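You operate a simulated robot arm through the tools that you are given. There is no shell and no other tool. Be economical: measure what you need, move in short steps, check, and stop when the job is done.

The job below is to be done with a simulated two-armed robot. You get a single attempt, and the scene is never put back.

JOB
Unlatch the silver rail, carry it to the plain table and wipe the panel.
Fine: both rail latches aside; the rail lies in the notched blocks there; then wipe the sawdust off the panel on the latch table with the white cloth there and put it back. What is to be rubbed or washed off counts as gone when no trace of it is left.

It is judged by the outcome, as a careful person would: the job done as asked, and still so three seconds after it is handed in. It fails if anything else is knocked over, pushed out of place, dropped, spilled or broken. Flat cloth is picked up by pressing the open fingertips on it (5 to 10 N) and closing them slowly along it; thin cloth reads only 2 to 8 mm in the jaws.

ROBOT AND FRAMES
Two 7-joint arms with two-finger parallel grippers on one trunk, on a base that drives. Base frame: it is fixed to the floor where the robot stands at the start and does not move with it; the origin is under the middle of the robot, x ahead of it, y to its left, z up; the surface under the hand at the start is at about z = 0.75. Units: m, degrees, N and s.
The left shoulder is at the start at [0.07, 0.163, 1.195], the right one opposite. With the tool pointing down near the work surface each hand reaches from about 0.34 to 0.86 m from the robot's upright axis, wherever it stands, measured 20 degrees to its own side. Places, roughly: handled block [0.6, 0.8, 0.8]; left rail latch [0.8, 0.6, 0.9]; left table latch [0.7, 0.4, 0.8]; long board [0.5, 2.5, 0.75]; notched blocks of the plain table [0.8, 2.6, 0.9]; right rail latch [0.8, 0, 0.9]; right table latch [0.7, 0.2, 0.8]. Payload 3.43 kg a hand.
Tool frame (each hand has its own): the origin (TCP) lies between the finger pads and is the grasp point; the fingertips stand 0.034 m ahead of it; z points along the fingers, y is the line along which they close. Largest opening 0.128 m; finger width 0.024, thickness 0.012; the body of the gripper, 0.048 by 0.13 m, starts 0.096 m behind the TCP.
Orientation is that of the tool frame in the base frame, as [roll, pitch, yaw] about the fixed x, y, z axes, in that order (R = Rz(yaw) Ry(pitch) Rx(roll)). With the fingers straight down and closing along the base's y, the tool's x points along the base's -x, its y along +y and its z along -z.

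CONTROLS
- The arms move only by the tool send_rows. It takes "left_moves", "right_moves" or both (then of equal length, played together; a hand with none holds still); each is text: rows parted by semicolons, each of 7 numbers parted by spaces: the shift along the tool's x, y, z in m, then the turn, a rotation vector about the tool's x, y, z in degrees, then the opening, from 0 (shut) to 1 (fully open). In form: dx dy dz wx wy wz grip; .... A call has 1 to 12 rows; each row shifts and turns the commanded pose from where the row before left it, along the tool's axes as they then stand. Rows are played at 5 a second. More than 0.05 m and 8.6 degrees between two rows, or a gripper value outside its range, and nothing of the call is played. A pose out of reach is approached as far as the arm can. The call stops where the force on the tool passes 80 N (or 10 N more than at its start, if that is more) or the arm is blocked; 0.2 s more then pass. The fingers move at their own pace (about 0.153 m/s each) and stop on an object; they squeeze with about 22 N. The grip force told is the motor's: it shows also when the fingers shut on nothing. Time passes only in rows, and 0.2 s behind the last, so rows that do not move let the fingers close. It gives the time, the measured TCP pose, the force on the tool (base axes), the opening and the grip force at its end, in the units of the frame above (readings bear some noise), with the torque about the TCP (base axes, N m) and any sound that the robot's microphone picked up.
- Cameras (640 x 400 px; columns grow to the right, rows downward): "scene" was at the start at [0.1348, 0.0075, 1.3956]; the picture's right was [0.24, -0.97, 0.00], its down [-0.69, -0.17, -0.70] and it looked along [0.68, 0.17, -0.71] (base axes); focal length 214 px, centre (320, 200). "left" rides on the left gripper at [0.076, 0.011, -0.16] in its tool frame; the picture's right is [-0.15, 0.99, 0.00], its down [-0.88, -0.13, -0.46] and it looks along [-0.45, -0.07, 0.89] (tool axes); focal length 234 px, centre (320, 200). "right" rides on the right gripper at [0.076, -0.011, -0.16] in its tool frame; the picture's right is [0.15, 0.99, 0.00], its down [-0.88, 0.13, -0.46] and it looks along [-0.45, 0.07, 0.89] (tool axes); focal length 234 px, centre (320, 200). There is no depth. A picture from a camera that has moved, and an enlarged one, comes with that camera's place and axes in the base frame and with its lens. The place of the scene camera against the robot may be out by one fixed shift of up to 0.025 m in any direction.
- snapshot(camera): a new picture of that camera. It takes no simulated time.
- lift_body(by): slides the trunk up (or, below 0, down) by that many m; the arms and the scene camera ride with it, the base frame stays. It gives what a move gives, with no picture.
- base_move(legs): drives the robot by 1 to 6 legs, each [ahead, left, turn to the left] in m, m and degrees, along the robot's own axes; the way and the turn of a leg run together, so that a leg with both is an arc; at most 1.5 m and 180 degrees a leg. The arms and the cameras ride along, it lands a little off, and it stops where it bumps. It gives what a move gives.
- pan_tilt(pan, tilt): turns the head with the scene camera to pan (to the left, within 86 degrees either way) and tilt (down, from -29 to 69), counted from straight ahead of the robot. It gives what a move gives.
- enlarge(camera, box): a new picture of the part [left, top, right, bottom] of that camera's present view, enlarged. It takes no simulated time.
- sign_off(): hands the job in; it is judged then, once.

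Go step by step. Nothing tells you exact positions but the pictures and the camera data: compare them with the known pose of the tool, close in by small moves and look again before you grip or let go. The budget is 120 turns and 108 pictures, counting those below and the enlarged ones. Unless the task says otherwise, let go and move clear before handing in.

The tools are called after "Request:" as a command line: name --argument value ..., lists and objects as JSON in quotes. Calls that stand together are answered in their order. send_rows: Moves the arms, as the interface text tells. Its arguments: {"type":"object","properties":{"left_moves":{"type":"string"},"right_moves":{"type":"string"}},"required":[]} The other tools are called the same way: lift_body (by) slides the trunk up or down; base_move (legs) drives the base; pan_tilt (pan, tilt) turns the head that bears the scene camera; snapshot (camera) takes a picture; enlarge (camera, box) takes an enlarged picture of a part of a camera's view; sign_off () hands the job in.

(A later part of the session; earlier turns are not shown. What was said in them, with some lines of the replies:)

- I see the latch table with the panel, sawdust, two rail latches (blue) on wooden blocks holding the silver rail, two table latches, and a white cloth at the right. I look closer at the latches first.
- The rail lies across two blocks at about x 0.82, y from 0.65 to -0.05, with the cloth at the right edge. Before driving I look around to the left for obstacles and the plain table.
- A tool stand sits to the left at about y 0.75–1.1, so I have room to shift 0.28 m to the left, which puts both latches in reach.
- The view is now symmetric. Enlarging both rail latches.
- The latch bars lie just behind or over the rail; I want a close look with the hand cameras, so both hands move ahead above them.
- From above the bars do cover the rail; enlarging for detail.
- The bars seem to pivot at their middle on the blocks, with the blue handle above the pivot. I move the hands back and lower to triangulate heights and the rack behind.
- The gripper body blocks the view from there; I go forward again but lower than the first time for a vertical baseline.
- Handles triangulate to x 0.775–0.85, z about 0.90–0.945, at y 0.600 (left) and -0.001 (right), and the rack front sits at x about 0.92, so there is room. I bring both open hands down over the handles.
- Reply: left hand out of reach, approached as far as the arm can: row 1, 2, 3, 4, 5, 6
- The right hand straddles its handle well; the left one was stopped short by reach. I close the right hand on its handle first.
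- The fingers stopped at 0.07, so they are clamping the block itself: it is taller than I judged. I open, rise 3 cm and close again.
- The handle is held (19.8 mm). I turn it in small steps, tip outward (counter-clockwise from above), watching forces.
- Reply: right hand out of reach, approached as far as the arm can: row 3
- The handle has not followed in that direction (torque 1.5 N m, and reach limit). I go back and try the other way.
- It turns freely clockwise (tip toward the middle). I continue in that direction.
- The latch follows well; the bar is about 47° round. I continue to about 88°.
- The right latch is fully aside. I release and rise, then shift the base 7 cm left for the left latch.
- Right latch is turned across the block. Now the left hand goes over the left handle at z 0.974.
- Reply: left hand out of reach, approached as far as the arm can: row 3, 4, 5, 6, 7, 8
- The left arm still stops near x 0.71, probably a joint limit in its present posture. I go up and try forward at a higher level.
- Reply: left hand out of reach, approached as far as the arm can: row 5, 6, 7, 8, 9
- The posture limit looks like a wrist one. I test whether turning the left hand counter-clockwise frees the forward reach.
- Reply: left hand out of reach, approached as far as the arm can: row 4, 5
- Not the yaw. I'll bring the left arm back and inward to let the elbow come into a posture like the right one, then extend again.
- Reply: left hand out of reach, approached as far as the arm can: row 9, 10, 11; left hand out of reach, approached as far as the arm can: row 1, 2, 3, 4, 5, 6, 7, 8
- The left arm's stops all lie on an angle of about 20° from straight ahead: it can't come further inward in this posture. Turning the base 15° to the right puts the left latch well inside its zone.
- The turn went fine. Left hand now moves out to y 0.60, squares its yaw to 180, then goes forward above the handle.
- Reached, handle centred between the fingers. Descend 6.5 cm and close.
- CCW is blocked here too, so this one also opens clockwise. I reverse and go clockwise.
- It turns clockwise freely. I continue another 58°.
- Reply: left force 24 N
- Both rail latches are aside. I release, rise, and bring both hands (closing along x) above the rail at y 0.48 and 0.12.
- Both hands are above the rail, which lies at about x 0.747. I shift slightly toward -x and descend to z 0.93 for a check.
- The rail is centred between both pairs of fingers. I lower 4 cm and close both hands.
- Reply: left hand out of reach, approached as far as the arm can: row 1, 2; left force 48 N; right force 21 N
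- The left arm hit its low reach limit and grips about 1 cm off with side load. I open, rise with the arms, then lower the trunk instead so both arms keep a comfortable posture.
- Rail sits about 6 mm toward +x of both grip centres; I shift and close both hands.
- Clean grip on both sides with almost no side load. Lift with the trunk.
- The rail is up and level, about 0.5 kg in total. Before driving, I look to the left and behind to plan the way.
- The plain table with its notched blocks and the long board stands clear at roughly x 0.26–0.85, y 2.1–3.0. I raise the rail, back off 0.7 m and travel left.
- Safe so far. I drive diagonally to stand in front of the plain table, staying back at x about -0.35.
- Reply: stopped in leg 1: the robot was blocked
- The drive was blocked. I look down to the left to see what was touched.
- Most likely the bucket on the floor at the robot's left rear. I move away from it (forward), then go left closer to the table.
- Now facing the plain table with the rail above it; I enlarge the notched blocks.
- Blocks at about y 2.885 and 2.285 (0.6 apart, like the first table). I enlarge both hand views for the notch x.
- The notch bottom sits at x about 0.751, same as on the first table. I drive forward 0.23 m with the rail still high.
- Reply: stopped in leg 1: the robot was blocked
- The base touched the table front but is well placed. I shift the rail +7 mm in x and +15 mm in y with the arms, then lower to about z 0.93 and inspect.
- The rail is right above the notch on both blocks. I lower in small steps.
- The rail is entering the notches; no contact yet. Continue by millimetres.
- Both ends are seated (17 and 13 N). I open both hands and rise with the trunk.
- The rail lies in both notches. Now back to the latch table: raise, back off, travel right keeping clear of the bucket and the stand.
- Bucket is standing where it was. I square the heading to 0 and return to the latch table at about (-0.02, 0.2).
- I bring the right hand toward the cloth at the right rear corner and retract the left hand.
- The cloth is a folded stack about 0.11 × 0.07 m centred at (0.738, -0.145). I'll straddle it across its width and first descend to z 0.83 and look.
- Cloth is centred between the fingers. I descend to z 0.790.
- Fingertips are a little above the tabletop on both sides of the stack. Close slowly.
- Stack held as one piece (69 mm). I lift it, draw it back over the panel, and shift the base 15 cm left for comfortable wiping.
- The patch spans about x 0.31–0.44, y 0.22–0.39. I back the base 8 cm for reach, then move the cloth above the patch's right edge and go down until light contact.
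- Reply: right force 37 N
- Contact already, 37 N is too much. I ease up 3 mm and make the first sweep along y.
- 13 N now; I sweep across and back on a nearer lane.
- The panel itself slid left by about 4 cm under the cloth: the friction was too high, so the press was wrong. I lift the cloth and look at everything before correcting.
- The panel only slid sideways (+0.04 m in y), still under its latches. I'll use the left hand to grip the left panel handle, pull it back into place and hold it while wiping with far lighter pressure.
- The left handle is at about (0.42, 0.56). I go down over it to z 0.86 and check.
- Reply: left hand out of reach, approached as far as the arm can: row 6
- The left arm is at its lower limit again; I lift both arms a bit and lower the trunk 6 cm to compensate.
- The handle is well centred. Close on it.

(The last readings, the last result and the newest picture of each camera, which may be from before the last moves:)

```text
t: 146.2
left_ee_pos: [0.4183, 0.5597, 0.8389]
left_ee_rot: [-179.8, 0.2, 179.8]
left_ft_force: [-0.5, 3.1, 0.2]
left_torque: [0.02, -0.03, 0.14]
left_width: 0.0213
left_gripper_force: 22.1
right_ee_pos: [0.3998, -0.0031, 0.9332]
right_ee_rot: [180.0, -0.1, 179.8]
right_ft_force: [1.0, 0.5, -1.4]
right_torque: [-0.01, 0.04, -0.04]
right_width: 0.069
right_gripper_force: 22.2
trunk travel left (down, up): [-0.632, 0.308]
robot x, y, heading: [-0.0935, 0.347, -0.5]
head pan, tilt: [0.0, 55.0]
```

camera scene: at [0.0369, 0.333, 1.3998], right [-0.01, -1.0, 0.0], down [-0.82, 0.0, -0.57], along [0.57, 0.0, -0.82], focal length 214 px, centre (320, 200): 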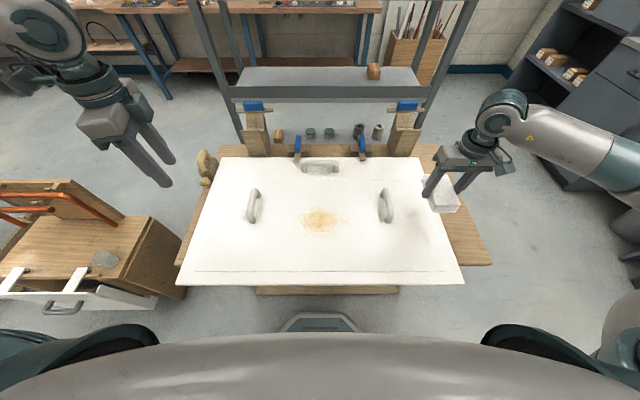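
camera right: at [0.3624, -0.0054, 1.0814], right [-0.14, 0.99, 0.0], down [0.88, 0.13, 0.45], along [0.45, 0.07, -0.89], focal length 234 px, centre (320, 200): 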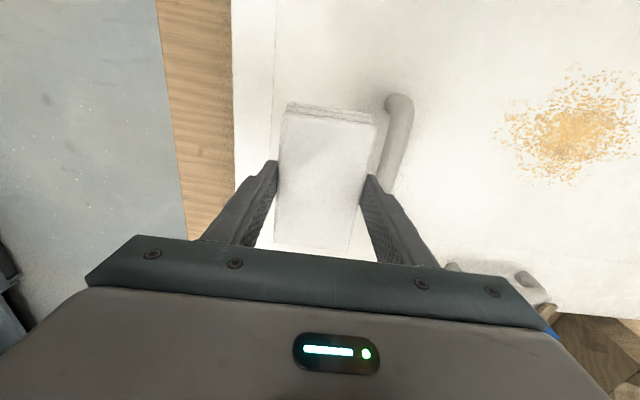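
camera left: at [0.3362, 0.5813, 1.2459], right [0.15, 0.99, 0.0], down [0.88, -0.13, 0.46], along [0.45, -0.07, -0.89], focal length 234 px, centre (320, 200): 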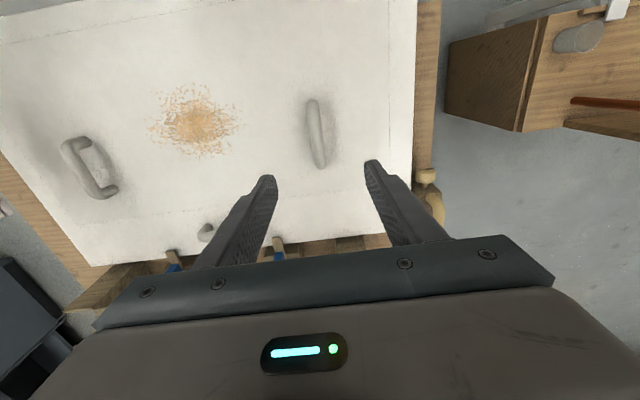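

Handle gripped. I drag the panel back by 4.2 cm in -y.

Request:
send_rows --left_moves "0 -0.01 0 0 0 0 0;0 -0.011 0 0 0 0 0;0 -0.011 0 0 0 0 0;0 -0.01 0 0 0 0 0;0 0 0 0 0 0 0;0 0 0 0 0 0 0"

Request:
enlarge --camera "scene" --box '[200, 100, 460, 260]'

```text
t: 147.6
left_ee_pos: [0.4139, 0.5317, 0.8489]
left_ee_rot: [-179.9, 0.2, 179.7]
left_ft_force: [0.6, 3.7, -13.2]
left_torque: [-0.03, 0.5, 0.42]
left_width: 0.0218
left_gripper_force: 21.8
left hand out of reach, approached as far as the arm can: row 3, 4
right_ee_pos: [0.4007, -0.001, 0.9324]
right_ee_rot: [-180.0, -0.2, 179.9]
right_ft_force: [0.2, 0.7, -1.0]
right_torque: [0.0, -0.04, 0.01]
right_width: 0.069
right_gripper_force: 22.0
trunk travel left (down, up): [-0.632, 0.308]
robot x, y, heading: [-0.0956, 0.347, 0.1]
head pan, tilt: [0.0, 55.0]
```

```text
2.46 times, centred on (330, 180) of scene
camera zoom: at [0.0376, 0.3327, 1.3396], right [-0.01, -1.0, 0.0], down [-0.82, 0.0, -0.57], along [0.57, 0.0, -0.82], focal length 528 px, centre (295, 249)
```

zoom: 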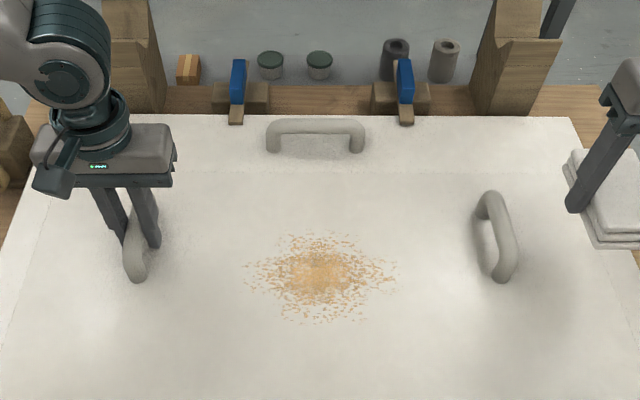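

The panel is within about 1 cm of its original place; the left arm reached its inward limit and lifted slightly. I use base (9 mm right) and trunk (9 mm down) for the rest.

Request:
lift_body --by -0.009

Request:
base_move --legs '[[0, -0.009, 0]]'

Request:
enlarge --camera "scene" --box '[200, 100, 460, 260]'

```text
t: 148.2
left_ee_pos: [0.4151, 0.5311, 0.8416]
left_ee_rot: [-179.8, 0.2, 179.7]
left_ft_force: [0.4, 0.0, -6.9]
left_torque: [0.0, -0.19, 0.37]
left_width: 0.0218
left_gripper_force: 22.0
right_ee_pos: [0.4008, -0.0032, 0.9239]
right_ee_rot: [179.9, -0.1, 179.8]
right_ft_force: [0.4, 0.3, 0.0]
right_torque: [-0.04, 0.02, 0.03]
right_width: 0.0692
right_gripper_force: 22.1
trunk travel left (down, up): [-0.623, 0.317]
robot x, y, heading: [-0.0914, 0.3468, -0.1]
head pan, tilt: [0.0, 55.0]
```

```text
t: 148.9
left_ee_pos: [0.4134, 0.5232, 0.8415]
left_ee_rot: [-179.9, 0.2, 179.6]
left_ft_force: [0.7, 2.3, -4.6]
left_torque: [-0.18, -0.04, 0.09]
left_width: 0.0219
left_gripper_force: 21.6
right_ee_pos: [0.4012, -0.0117, 0.9262]
right_ee_rot: [-180.0, -0.1, 179.8]
right_ft_force: [-0.2, -1.0, -0.8]
right_torque: [0.0, 0.0, 0.01]
right_width: 0.0692
right_gripper_force: 22.0
trunk travel left (down, up): [-0.623, 0.317]
robot x, y, heading: [-0.0929, 0.3337, -0.0]
head pan, tilt: [0.0, 55.0]
```

```text
2.46 times, centred on (330, 180) of scene
camera zoom: at [0.0367, 0.3243, 1.3308], right [-0.01, -1.0, 0.0], down [-0.82, 0.0, -0.57], along [0.57, 0.0, -0.82], focal length 528 px, centre (295, 249)
```

zoom: 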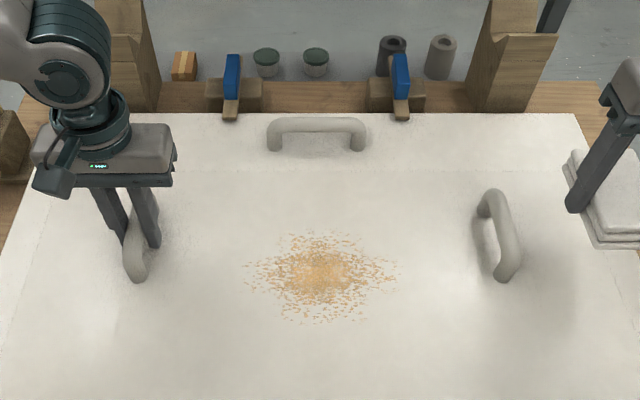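

The rear handle is again centred between the table latches. With the left hand holding, I bring the cloth back over the right edge of the patch and approach the surface gently.

Request:
send_rows --right_moves "0.002 0.0394 0 0 0 0 0.3;0.002 0.0394 0 0 0 0 0.3;0.002 0.0394 0 0 0 0 0.3;0.002 0.0394 0 0 0 0 0.3;0.002 0.0394 0 0 0 0 0.3;0 0 0.03 0 0 0 0.3;0 0 0.03 0 0 0 0.3;0 0 0.03 0 0 0 0.3;0 0 0.002 0 0 0 0.3;0 0 0 0 0 0 0.3"

```text
t: 151.1
left_ee_pos: [0.4136, 0.5212, 0.8422]
left_ee_rot: [-179.8, 0.1, 179.6]
left_ft_force: [0.6, -0.6, -10.0]
left_torque: [0.0, -0.14, 0.19]
left_width: 0.0216
left_gripper_force: 22.4
right_ee_pos: [0.3895, 0.1858, 0.8322]
right_ee_rot: [179.9, 0.0, 179.8]
right_ft_force: [-2.1, -0.5, 10.2]
right_torque: [-0.02, -0.1, 0.03]
right_width: 0.0693
right_gripper_force: 22.2
trunk travel left (down, up): [-0.623, 0.317]
robot x, y, heading: [-0.0914, 0.3331, -0.4]
head pan, tilt: [0.0, 55.0]
```

10 N; I ease off slightly and sweep slowly to y 0.374 (staying clear of the left gripper).

Request:
send_rows --right_moves "0 0 -0.0006 0 0 0 0.3;0 0.0235 0 0 0 0 0.3;0 0.0235 0 0 0 0 0.3;0 0.0235 0 0 0 0 0.3;0 0.0235 0 0 0 0 0.3;0 0.0235 0 0 0 0 0.3;0 0.0235 0 0 0 0 0.3;0 0.0235 0 0 0 0 0.3;0 0.0235 0 0 0 0 0.3;0 0 0 0 0 0 0.3"

Request:
enlarge --camera "scene" --box '[200, 100, 460, 260]'

```text
t: 153.3
left_ee_pos: [0.4131, 0.5214, 0.8402]
left_ee_rot: [-179.8, 0.3, 179.7]
left_ft_force: [-0.7, -1.0, -6.6]
left_torque: [0.15, -0.11, 0.07]
left_width: 0.0218
left_gripper_force: 22.0
right_ee_pos: [0.3925, 0.3749, 0.8329]
right_ee_rot: [179.9, 0.0, 179.9]
right_ft_force: [0.5, -0.2, -0.9]
right_torque: [0.04, -0.01, 0.01]
right_width: 0.0693
right_gripper_force: 22.1
trunk travel left (down, up): [-0.623, 0.317]
robot x, y, heading: [-0.091, 0.3355, -0.5]
head pan, tilt: [0.0, 55.0]
```

```text
2.46 times, centred on (330, 180) of scene
camera zoom: at [0.0366, 0.323, 1.3308], right [-0.01, -1.0, 0.0], down [-0.82, 0.0, -0.57], along [0.57, 0.0, -0.82], focal length 528 px, centre (295, 249)
```

zoom: 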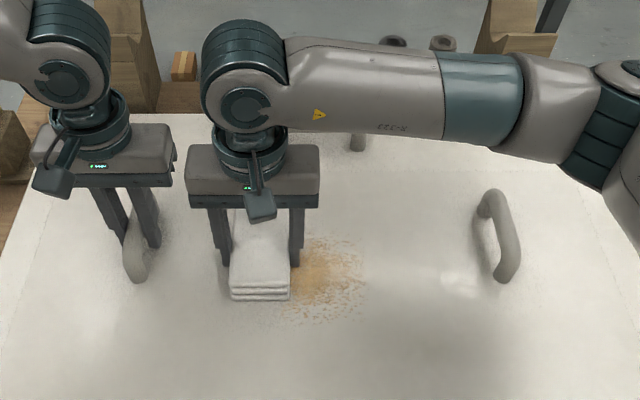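

The panel stays put and the dust has thinned, but contact was lost at the end. I press slightly again and sweep back.

Request:
send_rows --right_moves "0 0 0.0015 0 0 0 0.3;0 -0.0235 0.0003 0 0 0 0.3;0 -0.0235 0 0 0 0 0.3;0 -0.0235 0 0 0 0 0.3;0 -0.0235 0 0 0 0 0.3;0 -0.0235 0 0 0 0 0.3;0 -0.0235 0 0 0 0 0.3;0 -0.0235 0 0 0 0 0.3;0 -0.0235 0 0 0 0 0.3;0 0 0 0 0 0 0.3"

Request:
enlarge --camera "scene" --box '[200, 100, 460, 260]'

```text
t: 155.5
left_ee_pos: [0.4145, 0.5226, 0.8412]
left_ee_rot: [-179.7, 0.2, 179.6]
left_ft_force: [0.2, -2.3, -7.9]
left_torque: [-0.12, -0.15, 0.14]
left_width: 0.0216
left_gripper_force: 21.8
right_ee_pos: [0.3883, 0.1854, 0.8329]
right_ee_rot: [179.9, 0.0, 179.8]
right_ft_force: [-0.3, 3.3, 12.4]
right_torque: [-0.26, 0.21, 0.06]
right_width: 0.0691
right_gripper_force: 22.2
trunk travel left (down, up): [-0.623, 0.317]
robot x, y, heading: [-0.092, 0.3361, -0.4]
head pan, tilt: [0.0, 55.0]
```

```text
2.46 times, centred on (330, 180) of scene
camera zoom: at [0.0357, 0.3236, 1.331], right [-0.01, -1.0, 0.0], down [-0.82, 0.0, -0.57], along [0.57, 0.0, -0.82], focal length 528 px, centre (295, 249)
```

zoom: 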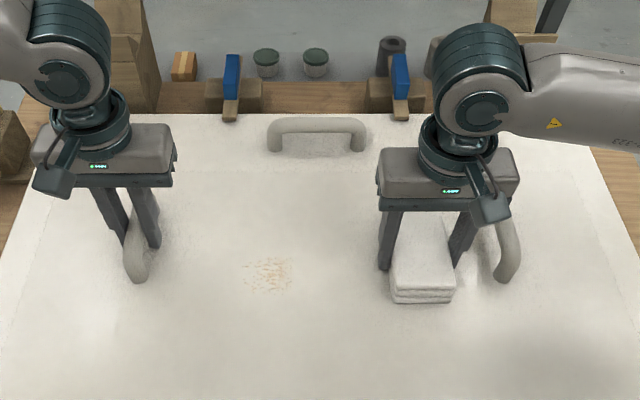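

Almost all gone; a small remnant is left at about (0.38, 0.36). I sweep again leftward, keeping contact, with small x-strokes there.

Request:
send_rows --right_moves "0 0.03 0 0 0 0 0.3;0 0.03 0.0003 0 0 0 0.3;0 0.03 0.0003 0 0 0 0.3;0 0.03 0.0003 0 0 0 0.3;0 0.03 0.0003 0 0 0 0.3;0 0.03 0.0003 0 0 0 0.3;0 0.01 0.0004 0 0 0 0.3;0.025 0 0 0 0 0 0.3;-0.025 0 0 0 0 0 0.3;-0.02 0 0 0 0 0 0.3;0.02 0 0 0 0 0 0.3;0 0 0 0 0 0 0.3"

Request:
send_rows --right_moves "0 -0.02 0 0 0 0 0.3;0.025 -0.02 0 0 0 0 0.3;0 -0.03 0 0 0 0 0.3;0 -0.03 -0.0003 0 0 0 0.3;0 -0.03 -0.0003 0 0 0 0.3;0 -0.03 -0.0003 0 0 0 0.3;0 -0.03 -0.0003 0 0 0 0.3;0 0 -0.03 0 0 0 0.3;0 -0.04 -0.03 0 0 0 0.3;0 -0.04 -0.03 0 0 0 0.3;0 -0.04 0 0 0 0 0.3;0 0 0 0 0 0 0.3"

Request:
enlarge --camera "scene" --box '[250, 160, 400, 260]'

Request:
enlarge --camera "scene" --box '[200, 100, 460, 260]'

```text
t: 158.1
left_ee_pos: [0.4125, 0.5213, 0.8423]
left_ee_rot: [-179.8, 0.2, 179.7]
left_ft_force: [-5.0, 0.0, 10.4]
left_torque: [-0.05, 0.63, 0.56]
left_width: 0.0223
left_gripper_force: 22.0
right_ee_pos: [0.3906, 0.3762, 0.831]
right_ee_rot: [179.8, 0.3, 179.7]
right_ft_force: [19.3, 3.3, 36.4]
right_torque: [-1.24, -0.18, 0.66]
right_width: 0.0691
right_gripper_force: 21.7
trunk travel left (down, up): [-0.623, 0.317]
robot x, y, heading: [-0.0908, 0.3344, -0.1]
head pan, tilt: [0.0, 55.0]
```

```text
t: 160.7
left_ee_pos: [0.4138, 0.5216, 0.8424]
left_ee_rot: [-179.8, 0.1, 179.5]
left_ft_force: [0.2, -1.9, -0.6]
left_torque: [-0.17, 0.2, 0.5]
left_width: 0.0221
left_gripper_force: 21.5
right_ee_pos: [0.3654, 0.0649, 0.919]
right_ee_rot: [-179.9, -0.1, 179.8]
right_ft_force: [-0.1, 0.7, -0.9]
right_torque: [-0.01, -0.02, 0.02]
right_width: 0.0689
right_gripper_force: 21.6
trunk travel left (down, up): [-0.623, 0.317]
robot x, y, heading: [-0.0904, 0.337, -0.2]
head pan, tilt: [0.0, 55.0]
```

```text
4.00 times, centred on (325, 210) of scene
camera zoom: at [0.0362, 0.3234, 1.3307], right [-0.01, -1.0, 0.0], down [-0.82, 0.0, -0.57], along [0.57, 0.0, -0.82], focal length 858 px, centre (300, 160)
```

zoom: 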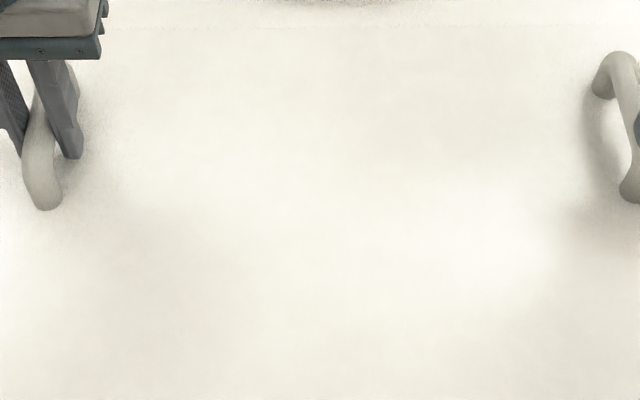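

```text
2.46 times, centred on (330, 180) of scene
camera zoom: at [0.0362, 0.3234, 1.3307], right [-0.01, -1.0, 0.0], down [-0.82, 0.0, -0.57], along [0.57, 0.0, -0.82], focal length 528 px, centre (295, 249)
```

zoom: 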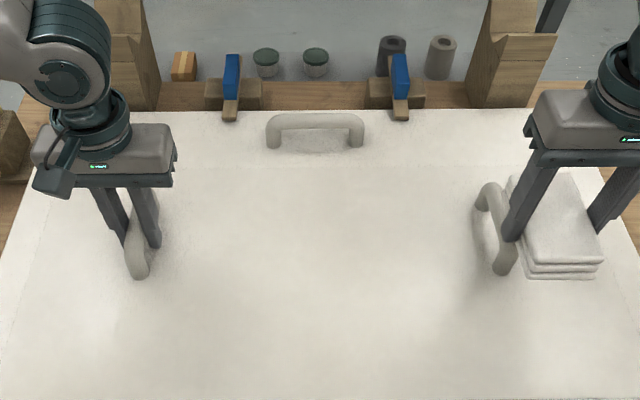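

The panel is clean. It appears shifted about 1 cm to +x by the last x-strokes; I measure the rear edge precisely.

Request:
enlarge --camera "scene" --box '[205, 115, 325, 175]'

Request:
enlarge --camera "scene" --box '[325, 115, 445, 175]'

```text
5.33 times, centred on (265, 145) of scene
camera zoom: at [0.0362, 0.3234, 1.3307], right [-0.01, -1.0, 0.0], down [-0.82, 0.0, -0.57], along [0.57, 0.0, -0.82], focal length 1144 px, centre (613, 493)
```

zoom: 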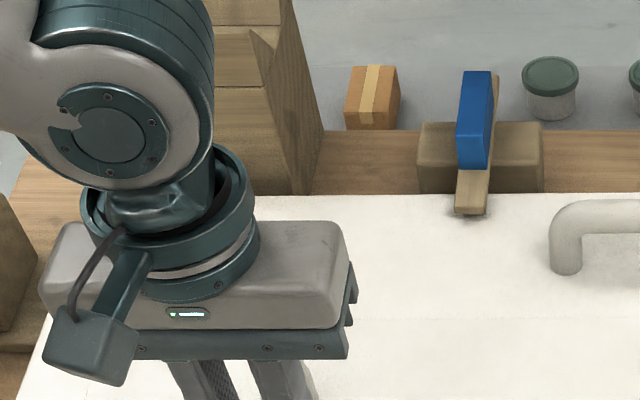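

```text
5.33 times, centred on (385, 145) of scene
camera zoom: at [0.0362, 0.3234, 1.3307], right [-0.01, -1.0, 0.0], down [-0.82, 0.0, -0.57], along [0.57, 0.0, -0.82], focal length 1144 px, centre (-27, 493)
```

zoom: 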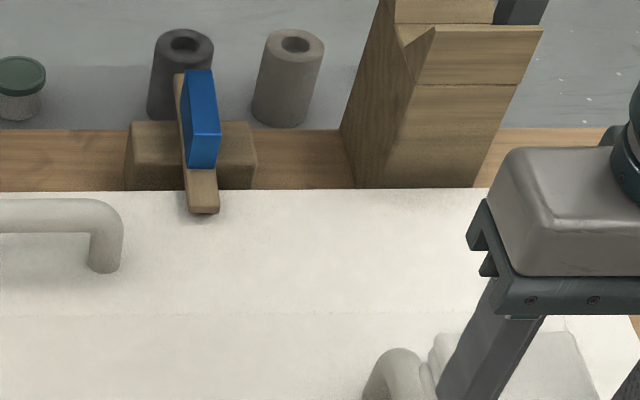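

The rear edge sits roughly 5 mm too far back. I pull 5 mm toward -x with the left hand, then release the handle and rise.

Request:
send_rows --left_moves "0.003 0 0 0 0 0 0;0.003 0 0 0 0 0 0;0 0 0 0 0 0 0;0 0 0 0 0 0 0.2;0 0 0 0 0 0 0.4;0 0 0 0 0 0 0.5;0 0 -0.03 0 0 0 0.5;0 0 -0.04 0 0 0 0.5;0 0 -0.04 0 0 0 0.5;0 0 -0.04 0 0 0 0.5;0 0 0 0 0 0 0.5"

Request:
enlarge --camera "scene" --box '[200, 100, 460, 260]'

```text
t: 163.1
left_ee_pos: [0.4058, 0.5231, 0.9919]
left_ee_rot: [-179.8, 0.1, 179.7]
left_ft_force: [-0.2, -0.2, -1.1]
left_torque: [0.02, 0.01, -0.05]
left_width: 0.0641
left_gripper_force: 0.0
right_ee_pos: [0.3667, 0.0651, 0.9189]
right_ee_rot: [179.8, -0.1, 179.9]
right_ft_force: [0.2, -0.3, 0.1]
right_torque: [-0.01, 0.02, -0.03]
right_width: 0.0691
right_gripper_force: 22.2
trunk travel left (down, up): [-0.623, 0.317]
robot x, y, heading: [-0.091, 0.334, -0.4]
head pan, tilt: [0.0, 55.0]
```

```text
2.46 times, centred on (330, 180) of scene
camera zoom: at [0.037, 0.3232, 1.3307], right [-0.01, -1.0, 0.0], down [-0.82, 0.0, -0.57], along [0.57, 0.0, -0.82], focal length 528 px, centre (295, 249)
```

zoom: 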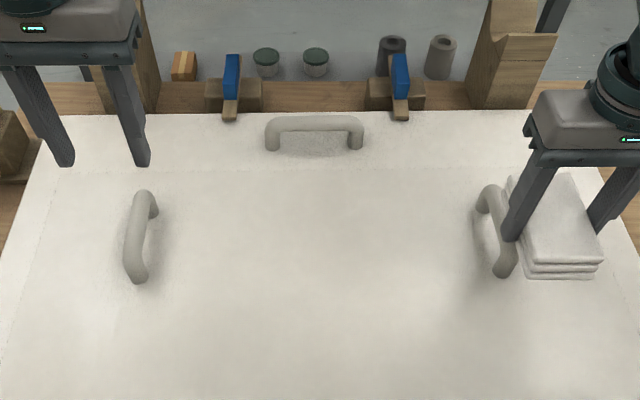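

Panel is clean and in place (handle centred between the latches). Now the cloth goes back: drive forward and right to the earlier stance.

Request:
send_rows --left_moves "0.03 0 -0.03 0 0 0 0.5;0.03 0 -0.03 0 0 0 0.5;0 0 0 0 0 0 0.5" --right_moves "0 0 -0.03 0 0 0 0.3;0 0 -0.02 0 0 0 0.3;0 0 0 0 0 0 0.3"

Request:
base_move --legs '[[0.078, -0.137, 0]]'

```text
t: 163.9
left_ee_pos: [0.3483, 0.5221, 1.0521]
left_ee_rot: [-179.8, 0.2, 179.7]
left_ft_force: [-0.2, 0.2, 0.5]
left_torque: [-0.02, 0.03, 0.01]
left_width: 0.064
left_gripper_force: 0.1
right_ee_pos: [0.3645, 0.0645, 0.9684]
right_ee_rot: [179.9, -0.2, 179.8]
right_ft_force: [-0.2, 0.0, -0.1]
right_torque: [-0.03, 0.02, 0.01]
right_width: 0.0693
right_gripper_force: 22.0
trunk travel left (down, up): [-0.623, 0.317]
robot x, y, heading: [-0.0892, 0.3374, -0.5]
head pan, tilt: [0.0, 55.0]
```

```text
t: 165.3
left_ee_pos: [0.4235, 0.3819, 1.0526]
left_ee_rot: [-179.8, 0.3, 179.6]
left_ft_force: [0.1, 0.3, -0.6]
left_torque: [-0.01, 0.0, -0.02]
left_width: 0.0639
left_gripper_force: 0.0
right_ee_pos: [0.4402, -0.075, 0.9697]
right_ee_rot: [179.9, -0.1, 179.8]
right_ft_force: [0.5, 0.0, -0.5]
right_torque: [-0.01, 0.0, -0.01]
right_width: 0.0691
right_gripper_force: 22.3
trunk travel left (down, up): [-0.623, 0.317]
robot x, y, heading: [-0.018, 0.194, -0.4]
head pan, tilt: [0.0, 55.0]
```

Cloth to (0.738, -0.1445), then down to z 0.82.

Request:
send_rows --right_moves "0 -0.035 0 0 0 0 0.3;0 -0.0345 0 0 0 0 0.3;-0.0426 0 0 0 0 0 0.3;-0.0426 0 0 0 0 0 0.3;-0.0426 0 0 0 0 0 0.3;-0.0426 0 0 0 0 0 0.3;-0.0426 0 0 0 0 0 0.3;-0.0426 0 0 0 0 0 0.3;-0.0426 0 0 0 0 0 0.3;0 0 0.05 0 0 0 0.3;0 0 0.05 0 0 0 0.3;0 0 0.04 0 0 0 0.3"

Request:
snapshot --camera "right"

```text
t: 167.9
left_ee_pos: [0.424, 0.3824, 1.0526]
left_ee_rot: [-179.8, 0.2, 179.7]
left_ft_force: [0.5, 0.2, -0.3]
left_torque: [0.02, -0.01, 0.04]
left_width: 0.0643
left_gripper_force: 0.1
right_ee_pos: [0.7377, -0.1484, 0.8253]
right_ee_rot: [179.9, 0.0, 179.9]
right_ft_force: [-0.7, 0.0, -1.1]
right_torque: [-0.02, 0.01, 0.03]
right_width: 0.069
right_gripper_force: 21.7
trunk travel left (down, up): [-0.623, 0.317]
robot x, y, heading: [-0.0161, 0.1898, -0.5]
head pan, tilt: [0.0, 55.0]
```

```text
10 pictures are left
camera right: at [0.6614, -0.1588, 0.9838], right [-0.14, 0.99, 0.0], down [0.88, 0.13, 0.46], along [0.45, 0.07, -0.89], focal length 234 px, centre (320, 200)
```

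right: 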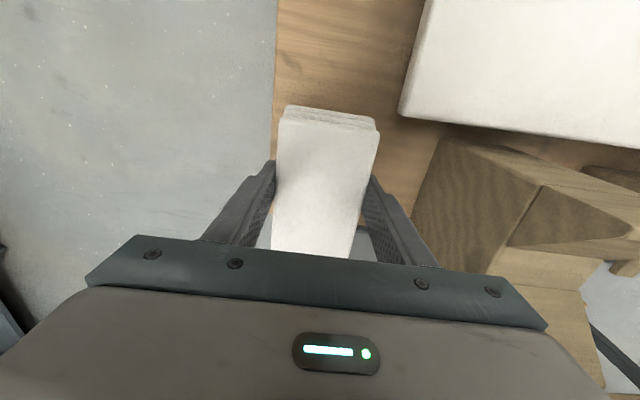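

Good position; I nudge 4 mm in y and set the cloth down.

Request:
send_rows --right_moves "0 0.004 0.015 0 0 0 0.3;0 0 0.012 0 0 0 0.3;0 0 0.005 0 0 0 0.3;0 0 0 0 0 0 0.3"

```text
t: 168.9
left_ee_pos: [0.4248, 0.3829, 1.0523]
left_ee_rot: [-179.8, 0.3, 179.7]
left_ft_force: [0.4, 0.9, 0.4]
left_torque: [0.01, 0.02, -0.02]
left_width: 0.064
left_gripper_force: 0.1
right_ee_pos: [0.7361, -0.1422, 0.7959]
right_ee_rot: [180.0, -0.1, 179.8]
right_ft_force: [-0.3, -0.1, -0.2]
right_torque: [-0.03, 0.01, -0.02]
right_width: 0.0691
right_gripper_force: 22.0
trunk travel left (down, up): [-0.623, 0.317]
robot x, y, heading: [-0.0159, 0.1997, -0.3]
head pan, tilt: [0.0, 55.0]
```

Request:
send_rows --right_moves "0 -0.001 0.002 0 0 0 0.3;0 0 0.0015 0 0 0 0.3;0 0 0 0 0 0 0.3"

```text
t: 169.7
left_ee_pos: [0.4239, 0.383, 1.0528]
left_ee_rot: [-179.8, 0.2, 179.6]
left_ft_force: [0.0, 0.6, -0.6]
left_torque: [-0.01, 0.0, 0.04]
left_width: 0.0641
left_gripper_force: 0.0
right_ee_pos: [0.7378, -0.1431, 0.7919]
right_ee_rot: [179.8, -0.1, 179.8]
right_ft_force: [-0.3, 0.4, -0.2]
right_torque: [0.03, 0.0, 0.02]
right_width: 0.0691
right_gripper_force: 21.7
trunk travel left (down, up): [-0.623, 0.317]
robot x, y, heading: [-0.013, 0.1949, -0.4]
head pan, tilt: [0.0, 55.0]
```

The cloth is at its pick-up height without contact force yet. I lower another millimetre and a half, open, and rise.

Request:
send_rows --right_moves "0 0 0.001 0 0 0 0.3;0 0 0.0005 0 0 0 0.3;0 0 0 0 0 0 0.58;0 0 0 0 0 0 0.7;0 0 0 0 0 0 0.9;0 0 0 0 0 0 0.9;0 0 -0.03 0 0 0 0.9;0 0 -0.04 0 0 0 0.9;0 0 -0.04 0 0 0 0.9;0 0 -0.04 0 0 0 0.9;0.04 0 0 0 0 0 0.9;0.04 0 0 0 0 0 0.9"

Request:
snapshot --camera "right"

Request:
pan_tilt --pan -3 --tilt 45

Request:
snapshot --camera "scene"

```text
t: 172.3
left_ee_pos: [0.4232, 0.3812, 1.0529]
left_ee_rot: [-179.8, 0.2, 179.7]
left_ft_force: [0.6, 0.2, 0.3]
left_torque: [0.01, 0.0, 0.02]
left_width: 0.064
left_gripper_force: 0.2
right_ee_pos: [0.6578, -0.1428, 0.9419]
right_ee_rot: [179.9, 0.0, 179.8]
right_ft_force: [1.2, -0.1, 0.2]
right_torque: [0.01, -0.03, -0.01]
right_width: 0.1153
right_gripper_force: 0.1
trunk travel left (down, up): [-0.623, 0.317]
robot x, y, heading: [-0.02, 0.1967, -0.4]
head pan, tilt: [0.0, 55.0]
```

```text
9 pictures are left
camera right: at [0.5819, -0.1535, 1.1016], right [-0.14, 0.99, 0.0], down [0.88, 0.13, 0.45], along [0.45, 0.07, -0.89], focal length 234 px, centre (320, 200)
```

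right: 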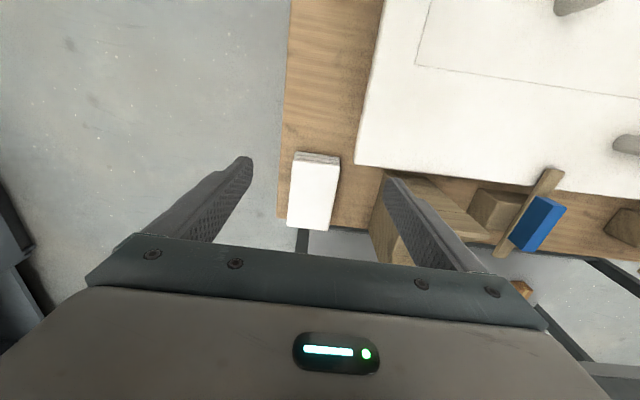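

```text
t: 173.0
left_ee_pos: [0.4251, 0.382, 1.0527]
left_ee_rot: [-179.8, 0.3, 179.7]
left_ft_force: [-0.5, 0.0, 0.4]
left_torque: [-0.03, 0.05, 0.04]
left_width: 0.0639
left_gripper_force: 0.0
right_ee_pos: [0.659, -0.1423, 0.9417]
right_ee_rot: [179.8, -0.1, 179.8]
right_ft_force: [-0.4, -0.4, 0.0]
right_torque: [0.0, 0.0, -0.01]
right_width: 0.1152
right_gripper_force: 0.0
trunk travel left (down, up): [-0.623, 0.317]
robot x, y, heading: [-0.0171, 0.1962, -0.5]
head pan, tilt: [-3.0, 45.0]
```

```text
8 pictures are left
camera scene: at [0.1217, 0.1793, 1.3442], right [-0.06, -1.0, 0.0], down [-0.71, 0.04, -0.71], along [0.71, -0.04, -0.71], focal length 214 px, centre (320, 200)
```

scene: 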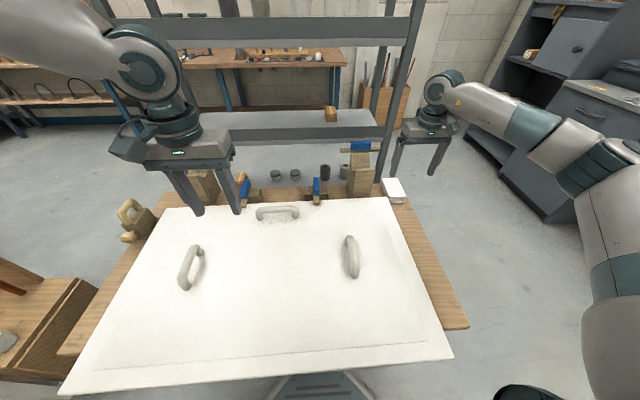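

Cloth is back, panel clean and latched as before. One last enlarged look at the panel for any trace.

Request:
enlarge --camera "scene" --box '[180, 210, 360, 340]'

Request:
snapshot --camera "left"

```text
3.08 times, centred on (270, 275) of scene
camera zoom: at [0.1217, 0.1793, 1.3442], right [-0.06, -1.0, 0.0], down [-0.71, 0.04, -0.71], along [0.71, -0.04, -0.71], focal length 660 px, centre (474, -31)
```

zoom: 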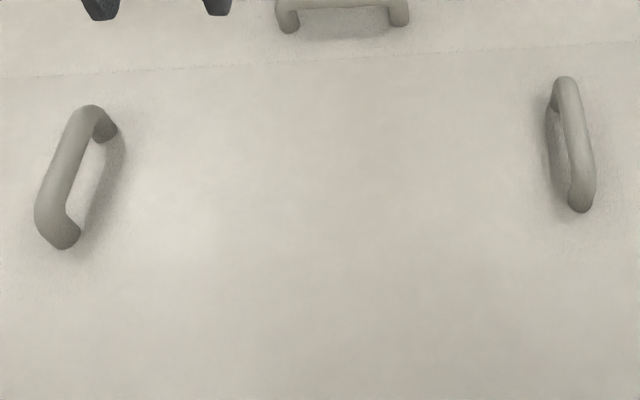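

```text
6 pictures are left
camera left: at [0.3478, 0.3941, 1.2101], right [0.15, 0.99, 0.0], down [0.88, -0.14, 0.46], along [0.45, -0.07, -0.89], focal length 234 px, centre (320, 200)
```

left: 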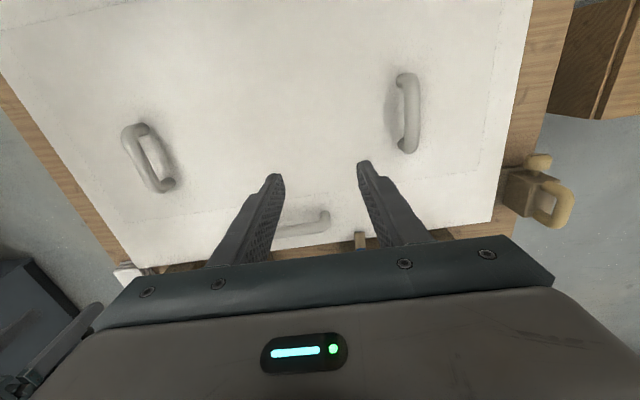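

No trace of sawdust is left, the cloth is back at its corner, and both hands are empty and clear of everything. I hand in.

Request:
sign_off

```text
The job is handed in.
```

The silver rail now lies in the notched blocks on the plain table. Both rail latches are turned aside, the sawdust is off the panel with no trace visible, and the white cloth is back where it was.

- **Panel moved:** my first wiping stroke pressed too hard and slid the panel about 4 cm sideways. I pulled it back with the left hand and held it while I wiped. It now sits within about 1 cm of its original place, turned about 1 degree, and is still under its table latches.
- **Bump while driving:** on the way to the plain table the base was blocked once, most likely by the bucket on the floor. In a later picture the bucket was upright and about where it had been.
- **Plain table touched:** the base also stopped against the front of the plain table when I drove up to it. I did not check separately whether that shifted anything there.
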